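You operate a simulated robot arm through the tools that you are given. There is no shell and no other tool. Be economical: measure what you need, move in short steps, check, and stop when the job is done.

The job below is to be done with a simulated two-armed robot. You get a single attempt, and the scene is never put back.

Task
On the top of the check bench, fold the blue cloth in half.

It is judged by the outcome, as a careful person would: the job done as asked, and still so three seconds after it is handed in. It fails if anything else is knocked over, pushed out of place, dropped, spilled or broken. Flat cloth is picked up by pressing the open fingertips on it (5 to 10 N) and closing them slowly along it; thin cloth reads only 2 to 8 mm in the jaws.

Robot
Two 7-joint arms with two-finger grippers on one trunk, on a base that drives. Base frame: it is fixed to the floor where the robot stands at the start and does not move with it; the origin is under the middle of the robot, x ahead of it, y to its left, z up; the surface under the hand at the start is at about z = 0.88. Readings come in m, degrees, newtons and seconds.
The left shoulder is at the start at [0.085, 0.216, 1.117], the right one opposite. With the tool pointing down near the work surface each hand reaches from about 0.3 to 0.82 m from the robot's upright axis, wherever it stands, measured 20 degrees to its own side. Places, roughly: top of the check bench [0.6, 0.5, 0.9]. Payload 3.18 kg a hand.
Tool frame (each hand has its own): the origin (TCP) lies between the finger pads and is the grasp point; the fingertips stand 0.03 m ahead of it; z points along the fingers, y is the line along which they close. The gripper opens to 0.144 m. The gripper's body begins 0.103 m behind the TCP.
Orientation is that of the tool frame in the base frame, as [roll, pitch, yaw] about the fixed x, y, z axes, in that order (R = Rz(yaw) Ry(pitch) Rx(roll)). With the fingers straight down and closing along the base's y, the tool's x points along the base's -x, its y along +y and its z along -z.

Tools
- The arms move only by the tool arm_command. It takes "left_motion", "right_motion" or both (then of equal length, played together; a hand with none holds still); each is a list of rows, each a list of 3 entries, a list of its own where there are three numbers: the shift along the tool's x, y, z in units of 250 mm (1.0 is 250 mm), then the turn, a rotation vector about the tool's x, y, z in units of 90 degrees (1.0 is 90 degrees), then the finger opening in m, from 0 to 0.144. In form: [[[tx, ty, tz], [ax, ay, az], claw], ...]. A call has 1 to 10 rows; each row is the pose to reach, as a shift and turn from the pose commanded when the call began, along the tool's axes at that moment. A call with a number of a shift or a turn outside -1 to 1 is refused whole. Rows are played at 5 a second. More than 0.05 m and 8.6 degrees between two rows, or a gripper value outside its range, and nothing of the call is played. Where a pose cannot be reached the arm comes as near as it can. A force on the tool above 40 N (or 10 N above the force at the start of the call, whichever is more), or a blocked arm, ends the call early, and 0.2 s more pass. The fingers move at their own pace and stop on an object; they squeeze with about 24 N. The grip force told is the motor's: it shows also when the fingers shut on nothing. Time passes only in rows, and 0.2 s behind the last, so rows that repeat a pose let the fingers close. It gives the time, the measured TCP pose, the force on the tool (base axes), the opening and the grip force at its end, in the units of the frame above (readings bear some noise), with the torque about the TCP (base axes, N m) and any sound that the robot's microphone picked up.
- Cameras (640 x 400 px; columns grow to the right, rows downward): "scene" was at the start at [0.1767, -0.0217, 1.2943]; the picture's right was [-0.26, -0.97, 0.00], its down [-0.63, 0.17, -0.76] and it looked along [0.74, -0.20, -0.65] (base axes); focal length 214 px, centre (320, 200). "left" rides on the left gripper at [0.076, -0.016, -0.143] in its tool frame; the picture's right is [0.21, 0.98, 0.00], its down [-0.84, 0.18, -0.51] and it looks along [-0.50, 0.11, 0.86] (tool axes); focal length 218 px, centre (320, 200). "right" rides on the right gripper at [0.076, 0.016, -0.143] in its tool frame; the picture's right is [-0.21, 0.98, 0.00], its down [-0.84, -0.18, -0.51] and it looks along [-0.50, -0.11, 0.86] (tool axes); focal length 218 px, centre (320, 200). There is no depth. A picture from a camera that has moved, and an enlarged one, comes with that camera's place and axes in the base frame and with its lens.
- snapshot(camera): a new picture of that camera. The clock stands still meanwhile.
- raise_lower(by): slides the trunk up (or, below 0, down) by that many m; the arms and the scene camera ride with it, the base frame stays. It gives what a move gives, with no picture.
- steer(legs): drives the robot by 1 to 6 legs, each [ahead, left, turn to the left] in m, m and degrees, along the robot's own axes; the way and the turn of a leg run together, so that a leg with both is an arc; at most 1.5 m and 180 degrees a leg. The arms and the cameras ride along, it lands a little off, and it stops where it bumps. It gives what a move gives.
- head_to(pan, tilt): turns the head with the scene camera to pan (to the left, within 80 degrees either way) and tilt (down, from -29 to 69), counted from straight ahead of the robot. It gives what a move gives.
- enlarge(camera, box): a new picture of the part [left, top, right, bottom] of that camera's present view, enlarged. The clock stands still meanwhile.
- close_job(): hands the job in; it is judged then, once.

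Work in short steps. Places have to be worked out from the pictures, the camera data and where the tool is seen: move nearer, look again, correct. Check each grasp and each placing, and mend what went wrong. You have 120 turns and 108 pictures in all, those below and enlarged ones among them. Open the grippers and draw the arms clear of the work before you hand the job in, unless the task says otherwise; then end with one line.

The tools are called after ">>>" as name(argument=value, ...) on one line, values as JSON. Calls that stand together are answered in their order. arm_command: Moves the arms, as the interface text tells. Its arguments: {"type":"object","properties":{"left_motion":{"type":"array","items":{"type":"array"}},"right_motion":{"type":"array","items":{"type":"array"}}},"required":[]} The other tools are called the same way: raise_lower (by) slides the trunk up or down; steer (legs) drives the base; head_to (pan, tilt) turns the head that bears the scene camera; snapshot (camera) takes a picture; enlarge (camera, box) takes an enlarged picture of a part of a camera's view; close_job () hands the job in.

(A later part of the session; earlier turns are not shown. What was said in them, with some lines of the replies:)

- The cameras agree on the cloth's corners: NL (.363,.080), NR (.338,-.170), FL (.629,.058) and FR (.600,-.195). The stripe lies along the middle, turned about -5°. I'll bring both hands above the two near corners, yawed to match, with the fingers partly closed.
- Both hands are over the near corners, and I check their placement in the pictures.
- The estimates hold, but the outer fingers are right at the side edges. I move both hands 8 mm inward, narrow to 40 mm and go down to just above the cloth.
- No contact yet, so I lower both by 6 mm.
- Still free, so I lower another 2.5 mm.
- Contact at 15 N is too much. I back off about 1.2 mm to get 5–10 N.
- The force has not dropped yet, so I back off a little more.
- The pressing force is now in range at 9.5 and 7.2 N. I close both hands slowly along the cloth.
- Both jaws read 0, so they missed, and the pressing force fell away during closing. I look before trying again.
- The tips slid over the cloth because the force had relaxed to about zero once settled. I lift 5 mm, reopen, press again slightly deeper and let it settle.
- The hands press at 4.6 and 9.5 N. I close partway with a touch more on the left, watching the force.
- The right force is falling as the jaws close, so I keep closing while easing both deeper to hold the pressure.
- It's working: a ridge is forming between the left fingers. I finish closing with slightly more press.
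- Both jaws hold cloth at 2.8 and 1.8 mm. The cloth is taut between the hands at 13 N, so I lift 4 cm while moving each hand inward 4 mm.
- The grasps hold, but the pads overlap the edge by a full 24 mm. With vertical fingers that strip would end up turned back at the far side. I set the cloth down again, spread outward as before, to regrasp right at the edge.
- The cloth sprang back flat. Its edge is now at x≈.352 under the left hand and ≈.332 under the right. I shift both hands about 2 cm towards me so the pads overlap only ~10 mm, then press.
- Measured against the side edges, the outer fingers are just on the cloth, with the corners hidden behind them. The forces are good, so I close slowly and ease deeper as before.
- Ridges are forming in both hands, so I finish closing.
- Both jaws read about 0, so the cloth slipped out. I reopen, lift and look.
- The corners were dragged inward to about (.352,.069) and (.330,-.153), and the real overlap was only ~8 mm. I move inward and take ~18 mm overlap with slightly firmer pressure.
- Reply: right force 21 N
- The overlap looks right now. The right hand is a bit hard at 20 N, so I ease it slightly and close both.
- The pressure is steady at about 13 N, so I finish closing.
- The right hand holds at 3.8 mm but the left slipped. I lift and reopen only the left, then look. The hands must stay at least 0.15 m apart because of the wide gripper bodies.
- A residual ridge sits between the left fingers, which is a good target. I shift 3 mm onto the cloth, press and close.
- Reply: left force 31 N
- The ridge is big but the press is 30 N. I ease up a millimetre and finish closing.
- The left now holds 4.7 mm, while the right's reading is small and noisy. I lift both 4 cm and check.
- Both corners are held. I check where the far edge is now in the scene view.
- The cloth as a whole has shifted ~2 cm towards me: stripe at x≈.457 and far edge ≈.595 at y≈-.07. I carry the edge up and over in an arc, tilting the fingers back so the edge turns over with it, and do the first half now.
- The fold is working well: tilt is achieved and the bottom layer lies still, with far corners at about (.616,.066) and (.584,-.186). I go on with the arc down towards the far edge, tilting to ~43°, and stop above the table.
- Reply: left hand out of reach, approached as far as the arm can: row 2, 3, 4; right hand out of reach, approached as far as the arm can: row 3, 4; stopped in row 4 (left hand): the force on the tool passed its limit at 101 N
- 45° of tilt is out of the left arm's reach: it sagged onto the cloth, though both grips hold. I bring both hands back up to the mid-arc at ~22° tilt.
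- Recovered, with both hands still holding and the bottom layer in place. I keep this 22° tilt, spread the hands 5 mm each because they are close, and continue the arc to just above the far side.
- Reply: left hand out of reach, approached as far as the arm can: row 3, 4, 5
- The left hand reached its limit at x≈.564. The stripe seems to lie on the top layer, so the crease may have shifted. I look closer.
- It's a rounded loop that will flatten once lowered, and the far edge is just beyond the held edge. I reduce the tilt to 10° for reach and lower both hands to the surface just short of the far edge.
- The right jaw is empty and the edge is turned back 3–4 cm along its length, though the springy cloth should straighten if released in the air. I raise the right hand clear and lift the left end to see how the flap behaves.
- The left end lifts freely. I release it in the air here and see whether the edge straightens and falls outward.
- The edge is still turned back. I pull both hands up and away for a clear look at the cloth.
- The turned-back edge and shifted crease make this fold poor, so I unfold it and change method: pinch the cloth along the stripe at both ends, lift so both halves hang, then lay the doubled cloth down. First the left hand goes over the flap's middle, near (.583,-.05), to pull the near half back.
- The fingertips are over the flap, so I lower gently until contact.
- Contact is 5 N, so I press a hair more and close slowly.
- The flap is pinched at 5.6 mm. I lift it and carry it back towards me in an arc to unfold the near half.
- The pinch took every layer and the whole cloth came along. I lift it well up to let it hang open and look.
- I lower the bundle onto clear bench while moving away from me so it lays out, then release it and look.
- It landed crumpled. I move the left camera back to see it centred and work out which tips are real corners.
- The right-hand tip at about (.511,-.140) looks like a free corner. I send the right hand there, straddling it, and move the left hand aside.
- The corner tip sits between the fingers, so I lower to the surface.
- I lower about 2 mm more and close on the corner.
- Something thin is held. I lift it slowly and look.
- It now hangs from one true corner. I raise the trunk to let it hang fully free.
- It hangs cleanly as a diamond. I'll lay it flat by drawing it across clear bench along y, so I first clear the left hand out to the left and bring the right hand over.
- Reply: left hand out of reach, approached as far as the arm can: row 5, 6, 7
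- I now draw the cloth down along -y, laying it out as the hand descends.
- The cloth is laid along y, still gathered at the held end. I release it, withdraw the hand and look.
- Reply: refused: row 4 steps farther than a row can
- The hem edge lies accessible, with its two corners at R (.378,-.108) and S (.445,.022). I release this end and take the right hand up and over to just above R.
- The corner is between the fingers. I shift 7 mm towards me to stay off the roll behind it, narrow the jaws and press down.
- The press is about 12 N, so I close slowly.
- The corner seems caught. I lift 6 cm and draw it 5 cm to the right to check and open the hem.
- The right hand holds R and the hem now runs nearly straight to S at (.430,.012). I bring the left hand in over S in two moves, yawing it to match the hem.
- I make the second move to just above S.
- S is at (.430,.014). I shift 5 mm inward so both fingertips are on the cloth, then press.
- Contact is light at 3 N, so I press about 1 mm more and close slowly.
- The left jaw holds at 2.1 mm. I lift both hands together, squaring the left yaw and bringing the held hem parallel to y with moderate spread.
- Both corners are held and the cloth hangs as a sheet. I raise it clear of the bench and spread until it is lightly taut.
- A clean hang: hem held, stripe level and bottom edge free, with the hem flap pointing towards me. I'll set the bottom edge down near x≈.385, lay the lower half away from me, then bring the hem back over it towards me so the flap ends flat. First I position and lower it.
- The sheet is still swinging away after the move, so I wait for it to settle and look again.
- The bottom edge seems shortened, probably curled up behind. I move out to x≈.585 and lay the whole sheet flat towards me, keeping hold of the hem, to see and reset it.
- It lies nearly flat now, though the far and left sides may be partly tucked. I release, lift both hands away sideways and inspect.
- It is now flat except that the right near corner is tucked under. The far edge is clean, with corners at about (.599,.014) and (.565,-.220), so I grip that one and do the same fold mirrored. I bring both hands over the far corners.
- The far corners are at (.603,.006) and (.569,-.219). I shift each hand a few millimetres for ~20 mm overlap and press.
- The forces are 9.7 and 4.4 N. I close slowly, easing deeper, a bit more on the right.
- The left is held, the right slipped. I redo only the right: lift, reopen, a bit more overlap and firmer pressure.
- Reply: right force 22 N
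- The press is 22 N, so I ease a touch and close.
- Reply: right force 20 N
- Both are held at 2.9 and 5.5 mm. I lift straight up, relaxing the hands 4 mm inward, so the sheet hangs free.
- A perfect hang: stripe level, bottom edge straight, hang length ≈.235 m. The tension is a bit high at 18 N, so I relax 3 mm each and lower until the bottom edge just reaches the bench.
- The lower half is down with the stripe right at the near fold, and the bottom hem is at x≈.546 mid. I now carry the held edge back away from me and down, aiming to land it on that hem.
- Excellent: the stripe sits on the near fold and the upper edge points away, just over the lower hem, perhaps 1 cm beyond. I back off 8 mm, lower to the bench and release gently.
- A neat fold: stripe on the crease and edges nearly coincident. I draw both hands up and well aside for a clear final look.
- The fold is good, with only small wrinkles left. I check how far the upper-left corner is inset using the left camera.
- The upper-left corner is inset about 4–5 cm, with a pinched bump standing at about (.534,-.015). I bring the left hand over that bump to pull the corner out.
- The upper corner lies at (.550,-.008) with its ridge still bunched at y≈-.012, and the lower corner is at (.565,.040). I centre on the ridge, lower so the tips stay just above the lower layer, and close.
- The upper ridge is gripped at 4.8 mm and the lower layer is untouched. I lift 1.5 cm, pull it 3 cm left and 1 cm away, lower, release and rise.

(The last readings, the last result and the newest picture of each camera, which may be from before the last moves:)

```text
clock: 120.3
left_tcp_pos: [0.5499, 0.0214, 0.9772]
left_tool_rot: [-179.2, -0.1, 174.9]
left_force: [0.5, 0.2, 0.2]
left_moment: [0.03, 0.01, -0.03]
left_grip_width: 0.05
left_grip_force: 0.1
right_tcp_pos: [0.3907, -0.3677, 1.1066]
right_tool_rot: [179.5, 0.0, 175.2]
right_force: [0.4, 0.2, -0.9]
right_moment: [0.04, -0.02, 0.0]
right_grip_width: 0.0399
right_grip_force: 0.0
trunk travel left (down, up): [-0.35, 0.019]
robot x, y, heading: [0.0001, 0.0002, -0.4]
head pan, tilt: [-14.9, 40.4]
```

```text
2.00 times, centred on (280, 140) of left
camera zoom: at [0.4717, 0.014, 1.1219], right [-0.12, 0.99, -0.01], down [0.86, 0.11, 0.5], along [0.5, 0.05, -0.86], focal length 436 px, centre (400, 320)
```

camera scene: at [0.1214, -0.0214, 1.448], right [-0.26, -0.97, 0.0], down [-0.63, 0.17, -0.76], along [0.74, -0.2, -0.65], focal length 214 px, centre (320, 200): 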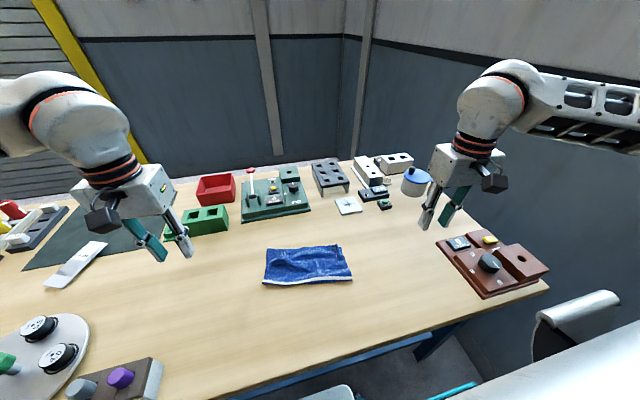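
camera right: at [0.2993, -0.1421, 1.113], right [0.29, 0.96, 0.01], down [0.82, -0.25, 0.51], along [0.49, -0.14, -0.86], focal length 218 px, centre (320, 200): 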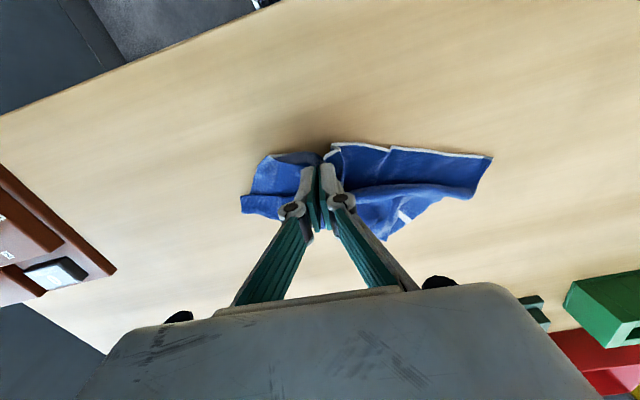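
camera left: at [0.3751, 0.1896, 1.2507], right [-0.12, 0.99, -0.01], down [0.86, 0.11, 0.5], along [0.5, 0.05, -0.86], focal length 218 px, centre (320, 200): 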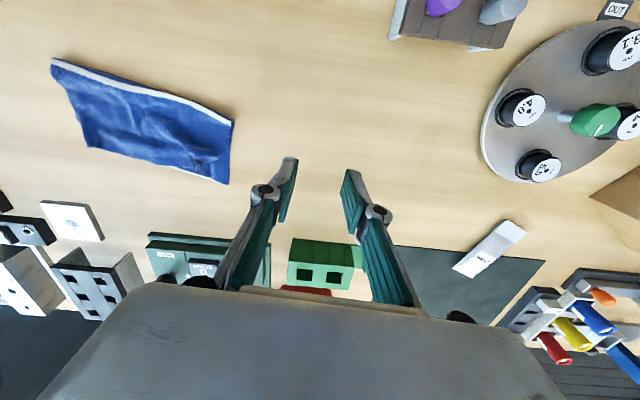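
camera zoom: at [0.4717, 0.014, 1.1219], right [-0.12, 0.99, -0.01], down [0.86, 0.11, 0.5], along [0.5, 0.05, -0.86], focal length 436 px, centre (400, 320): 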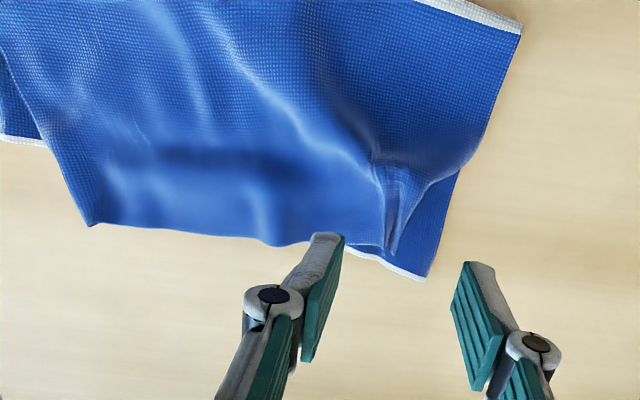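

The left corner is now nearly aligned, but the top layer slid left and its right corner (≈.568,-.150) is inset and overhangs the hem a little. I'll pin the left corner with the closed left fingertips and bring the right hand over the right corner.

>>> arm_command(left_motion=[[[0.03, 0.01, 0], [0, 0, 0], 0.03], [[0.06, 0.02, 0], [0, 0, 0], 0.0], [[0.095, 0.028, 0], [0, 0, 0], 0.0], [[0.095, 0.028, 0.06], [0, 0, 0], 0.0], [[0.095, 0.028, 0.12], [0, 0, 0], 0.0], [[0.095, 0.028, 0.18], [0, 0, 0], 0.0], [[0.095, 0.028, 0.22], [0, 0, 0], 0.0], [[0.095, 0.028, 0.245], [0, 0, 0], 0.0], [[0.095, 0.028, 0.252], [0, 0, 0], 0.0]], right_motion=[[[-0.08, 0.14, 0.04], [0, 0, 0], 0.034], [[-0.16, 0.28, 0.08], [0, 0, 0], 0.034], [[-0.24, 0.42, 0.12], [0, 0, 0], 0.034], [[-0.32, 0.56, 0.18], [0, 0, 0], 0.034], [[-0.4, 0.7, 0.26], [0, 0, 0], 0.034], [[-0.48, 0.84, 0.36], [0, 0, 0], 0.034], [[-0.55, 0.95, 0.48], [0, 0, 0], 0.034], [[-0.577, 1.0, 0.62], [0, 0, 0], 0.034], [[-0.577, 1.0, 0.65], [0, 0, 0], 0.034]])

>>> enlarge(camera="right", box=[170, 60, 490, 260])

```text
clock: 122.3
left_tcp_pos: [0.5273, 0.0278, 0.9142]
left_tool_rot: [-179.2, -0.1, 174.9]
left_force: [0.0, 0.1, 5.5]
left_moment: [0.02, 0.08, -0.04]
left_grip_width: 0.0001
left_grip_force: 24.5
right_tcp_pos: [0.5542, -0.1299, 0.9454]
right_tool_rot: [179.5, 0.0, 175.2]
right_force: [-0.6, 0.2, -0.9]
right_moment: [-0.01, 0.01, 0.02]
right_grip_width: 0.034
right_grip_force: 0.0
trunk travel left (down, up): [-0.35, 0.019]
robot x, y, heading: [-0.0007, 0.0031, -0.3]
head pan, tilt: [-14.9, 40.4]
```

```text
2.00 times, centred on (330, 160) of right
camera zoom: at [0.4792, -0.1079, 1.0882], right [0.29, 0.96, 0.01], down [0.82, -0.25, 0.51], along [0.49, -0.14, -0.86], focal length 436 px, centre (300, 280)
```

zoom: 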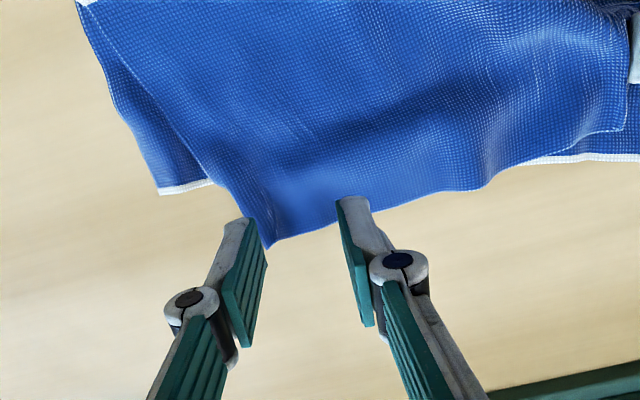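

The right corner is at (.571,-.150) and the lower one at (.529,-.193). The right fingertips are over single-layer overhang, so I nudge 4 mm inward and press.

>>> arm_command(right_motion=[[[-0.005, 0.016, 0.05], [0, 0, 0], 0.034], [[-0.005, 0.016, 0.1], [0, 0, 0], 0.034], [[-0.005, 0.016, 0.13], [0, 0, 0], 0.034], [[-0.005, 0.016, 0.141], [0, 0, 0], 0.034], [[-0.005, 0.016, 0.144], [0, 0, 0], 0.034], [[-0.005, 0.016, 0.144], [0, 0, 0], 0.034]])

```text
clock: 123.7
left_tcp_pos: [0.5261, 0.0293, 0.9138]
left_tool_rot: [-179.1, -0.1, 174.9]
left_force: [0.4, -0.8, 0.0]
left_moment: [0.04, 0.01, 0.02]
left_grip_width: 0.0
left_grip_force: 23.7
right_tcp_pos: [0.5562, -0.1247, 0.9112]
right_tool_rot: [179.6, 0.2, 175.1]
right_force: [-0.3, 0.6, 16.9]
right_moment: [-0.25, 0.06, 0.02]
right_grip_width: 0.0288
right_grip_force: 0.1
trunk travel left (down, up): [-0.35, 0.019]
robot x, y, heading: [0.0017, -0.0009, 0.1]
head pan, tilt: [-14.9, 40.4]
```

The right hand presses at 17 N. I close it slowly and add a little press on the left to pin the corner.

>>> arm_command(left_motion=[[[0, 0, 0.003], [0, 0, 0], 0.0], [[0, 0, 0.006], [0, 0, 0], 0.0], [[0, 0, 0.008], [0, 0, 0], 0.0], [[0, 0, 0.01], [0, 0, 0], 0.0], [[0, 0, 0.01], [0, 0, 0], 0.0], [[0, 0, 0.01], [0, 0, 0], 0.0], [[0, 0, 0.01], [0, 0, 0], 0.0], [[0, 0, 0.01], [0, 0, 0], 0.0], [[0, 0, 0.01], [0, 0, 0], 0.0]], right_motion=[[[0, 0, -0.002], [0, 0, 0], 0.026], [[0, 0, -0.002], [0, 0, 0], 0.023], [[0, 0, -0.001], [0, 0, 0], 0.02], [[0, 0, 0], [0, 0, 0], 0.016], [[0, 0, 0.001], [0, 0, 0], 0.012], [[0, 0, 0.002], [0, 0, 0], 0.008], [[0, 0, 0.002], [0, 0, 0], 0.004], [[0, 0, 0.002], [0, 0, 0], 0.0], [[0, 0, 0.002], [0, 0, 0], 0.0]])

```text
clock: 125.7
left_tcp_pos: [0.5268, 0.0285, 0.912]
left_tool_rot: [-179.2, -0.1, 175.0]
left_force: [0.3, -0.3, -0.3]
left_moment: [-0.01, 0.01, 0.01]
left_grip_width: 0.0
left_grip_force: 24.3
right_tcp_pos: [0.556, -0.1247, 0.9087]
right_tool_rot: [179.6, -0.1, 175.1]
right_force: [-2.2, 2.7, 14.8]
right_moment: [-0.03, 0.06, 0.01]
right_grip_width: 0.0059
right_grip_force: 24.1
trunk travel left (down, up): [-0.35, 0.019]
robot x, y, heading: [-0.0002, -0.004, -0.1]
head pan, tilt: [-14.9, 40.4]
```

The right hand has the corner at 5.9 mm. I press the left pin about 3 mm more, lift the right 1.2 cm, pull it 3 cm towards me and 3.5 cm right, and lower.

>>> arm_command(left_motion=[[[0, 0, 0.006], [0, 0, 0], 0.0], [[0, 0, 0.01], [0, 0, 0], 0.0], [[0, 0, 0.012], [0, 0, 0], 0.0], [[0, 0, 0.012], [0, 0, 0], 0.0], [[0, 0, 0.012], [0, 0, 0], 0.0], [[0, 0, 0.012], [0, 0, 0], 0.0], [[0, 0, 0.012], [0, 0, 0], 0.0], [[0, 0, 0.012], [0, 0, 0], 0.0]], right_motion=[[[0, 0, -0.01], [0, 0, 0], 0.0], [[0, 0, -0.06], [0, 0, 0], 0.0], [[0.03, -0.03, -0.07], [0, 0, 0], 0.0], [[0.06, -0.07, -0.07], [0, 0, 0], 0.0], [[0.09, -0.11, -0.07], [0, 0, 0], 0.0], [[0.108, -0.14, -0.06], [0, 0, 0], 0.0], [[0.108, -0.15, -0.03], [0, 0, 0], 0.0], [[0.108, -0.15, -0.03], [0, 0, 0], 0.0]])

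>>> enlarge(camera="right", box=[170, 60, 490, 260])

```text
clock: 127.5
left_tcp_pos: [0.5276, 0.0279, 0.9085]
left_tool_rot: [-179.1, 0.0, 174.8]
left_force: [2.5, -3.6, 22.4]
left_moment: [-0.15, 0.07, -0.04]
left_grip_width: 0.0002
left_grip_force: 24.1
right_tcp_pos: [0.5252, -0.1588, 0.9168]
right_tool_rot: [179.5, 0.0, 175.3]
right_force: [0.6, 9.5, 0.3]
right_moment: [0.28, -0.07, -0.09]
right_grip_width: 0.0064
right_grip_force: 24.4
trunk travel left (down, up): [-0.35, 0.019]
robot x, y, heading: [0.0009, 0.0001, 0.0]
head pan, tilt: [-14.9, 40.4]
```

```text
2.00 times, centred on (330, 160) of right
camera zoom: at [0.4502, -0.139, 1.0598], right [0.29, 0.96, 0.01], down [0.82, -0.25, 0.51], along [0.49, -0.14, -0.86], focal length 436 px, centre (300, 280)
```

zoom: 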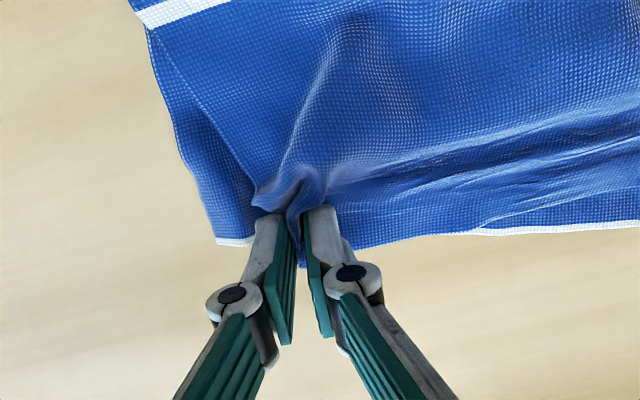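

The top layer is now taut between the hands and the edges line up with the hem. I lower the right, open it and rise, then lift the left straight off.

>>> arm_command(left_motion=[[[0, 0, 0], [0, 0, 0], 0.0], [[0, 0, 0], [0, 0, 0], 0.0], [[0, 0, 0], [0, 0, 0], 0.0], [[0, 0, 0], [0, 0, 0], 0.0], [[0, 0, 0], [0, 0, 0], 0.0], [[0, 0, -0.02], [0, 0, 0], 0.0], [[0, 0, -0.1], [0, 0, 0], 0.0], [[0, 0, -0.24], [0, 0, 0], 0.0], [[0, 0, -0.4], [0, 0, 0], 0.0]], right_motion=[[[0, 0, 0.01], [0, 0, 0], 0.0], [[0, 0, 0.012], [0, 0, 0], 0.015], [[0, 0, 0.012], [0, 0, 0], 0.03], [[0, 0, 0.012], [0, 0, 0], 0.045], [[0, 0, -0.05], [0, 0, 0], 0.045], [[0, 0, -0.18], [0, 0, 0], 0.045], [[0, 0, -0.32], [0, 0, 0], 0.045], [[0, 0, -0.46], [0, 0, 0], 0.045], [[0, 0, -0.46], [0, 0, 0], 0.045]])

>>> enlarge(camera="right", box=[260, 0, 640, 238])

```text
clock: 129.5
left_tcp_pos: [0.5264, 0.0295, 1.0071]
left_tool_rot: [-179.3, -0.2, 174.8]
left_force: [0.5, -0.1, -0.2]
left_moment: [-0.01, 0.01, 0.02]
left_grip_width: 0.0
left_grip_force: 24.2
right_tcp_pos: [0.526, -0.1613, 1.0311]
right_tool_rot: [179.6, 0.0, 175.2]
right_force: [-0.6, -0.1, 0.0]
right_moment: [-0.02, 0.02, -0.02]
right_grip_width: 0.0451
right_grip_force: 0.0
trunk travel left (down, up): [-0.35, 0.019]
robot x, y, heading: [0.0006, 0.0002, -0.0]
head pan, tilt: [-14.9, 40.4]
```

```text
1.68 times, centred on (450, 119) of right
camera zoom: at [0.4505, -0.1407, 1.1744], right [0.29, 0.96, 0.01], down [0.82, -0.25, 0.51], along [0.49, -0.14, -0.86], focal length 367 px, centre (102, 336)
```

zoom: 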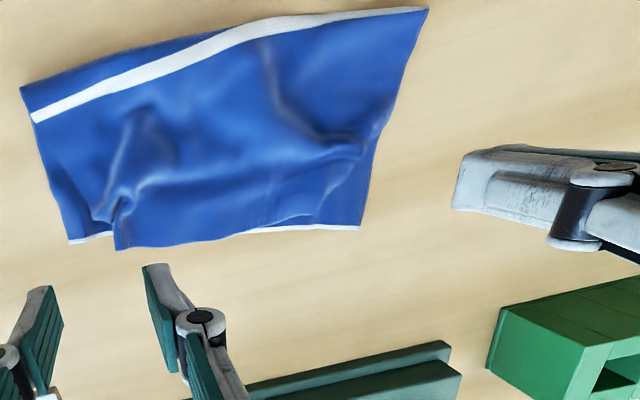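

Both layers line up to within about 2 cm all round, with the stripe on the crease. I withdraw the arms aside, opening the left gripper too, and take a last look.

>>> arm_command(left_motion=[[[0, 0.03, -0.12], [0, 0, 0], 0.0], [[0.08, 0.15, -0.22], [0, 0, 0], 0.04], [[0.16, 0.28, -0.32], [0, 0, 0], 0.06], [[0.24, 0.42, -0.38], [0, 0, 0], 0.06], [[0.32, 0.56, -0.4], [0, 0, 0], 0.06], [[0.36, 0.7, -0.4], [0, 0, 0], 0.06]], right_motion=[[[0, -0.03, -0.12], [0, 0, 0], 0.045], [[0.08, -0.15, -0.22], [0, 0, 0], 0.045], [[0.16, -0.28, -0.3], [0, 0, 0], 0.045], [[0.24, -0.42, -0.32], [0, 0, 0], 0.045], [[0.32, -0.56, -0.32], [0, 0, 0], 0.045], [[0.36, -0.7, -0.32], [0, 0, 0], 0.045]])

>>> snapshot(camera="scene")

```text
clock: 130.9
left_tcp_pos: [0.4526, 0.2149, 1.1056]
left_tool_rot: [-179.2, -0.1, 174.7]
left_force: [-0.1, 0.3, 0.0]
left_moment: [-0.02, -0.04, 0.0]
left_grip_width: 0.0599
left_grip_force: 0.0
right_tcp_pos: [0.4207, -0.3281, 1.1109]
right_tool_rot: [179.6, 0.0, 175.2]
right_force: [0.1, 1.3, 0.4]
right_moment: [0.02, -0.04, 0.0]
right_grip_width: 0.0452
right_grip_force: 0.1
trunk travel left (down, up): [-0.35, 0.019]
robot x, y, heading: [-0.001, 0.0016, -0.2]
head pan, tilt: [-14.9, 40.4]
```

```text
3 pictures are left
camera scene: at [0.12, -0.0213, 1.4482], right [-0.26, -0.97, 0.0], down [-0.63, 0.17, -0.76], along [0.74, -0.2, -0.65], focal length 214 px, centre (320, 200)
```

scene: 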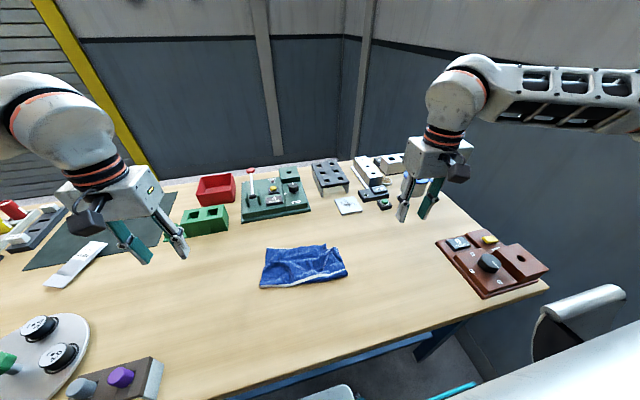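

The cloth lies folded in half along its stripe, nothing else has moved, and both hands are clear. I hand in the job.

>>> close_job()

```text
The job is handed in.
```

The blue cloth is folded in half along its stripe on the check bench; the edges line up to within about 2 cm, with a few small wrinkles, and nothing else appears to have been moved.
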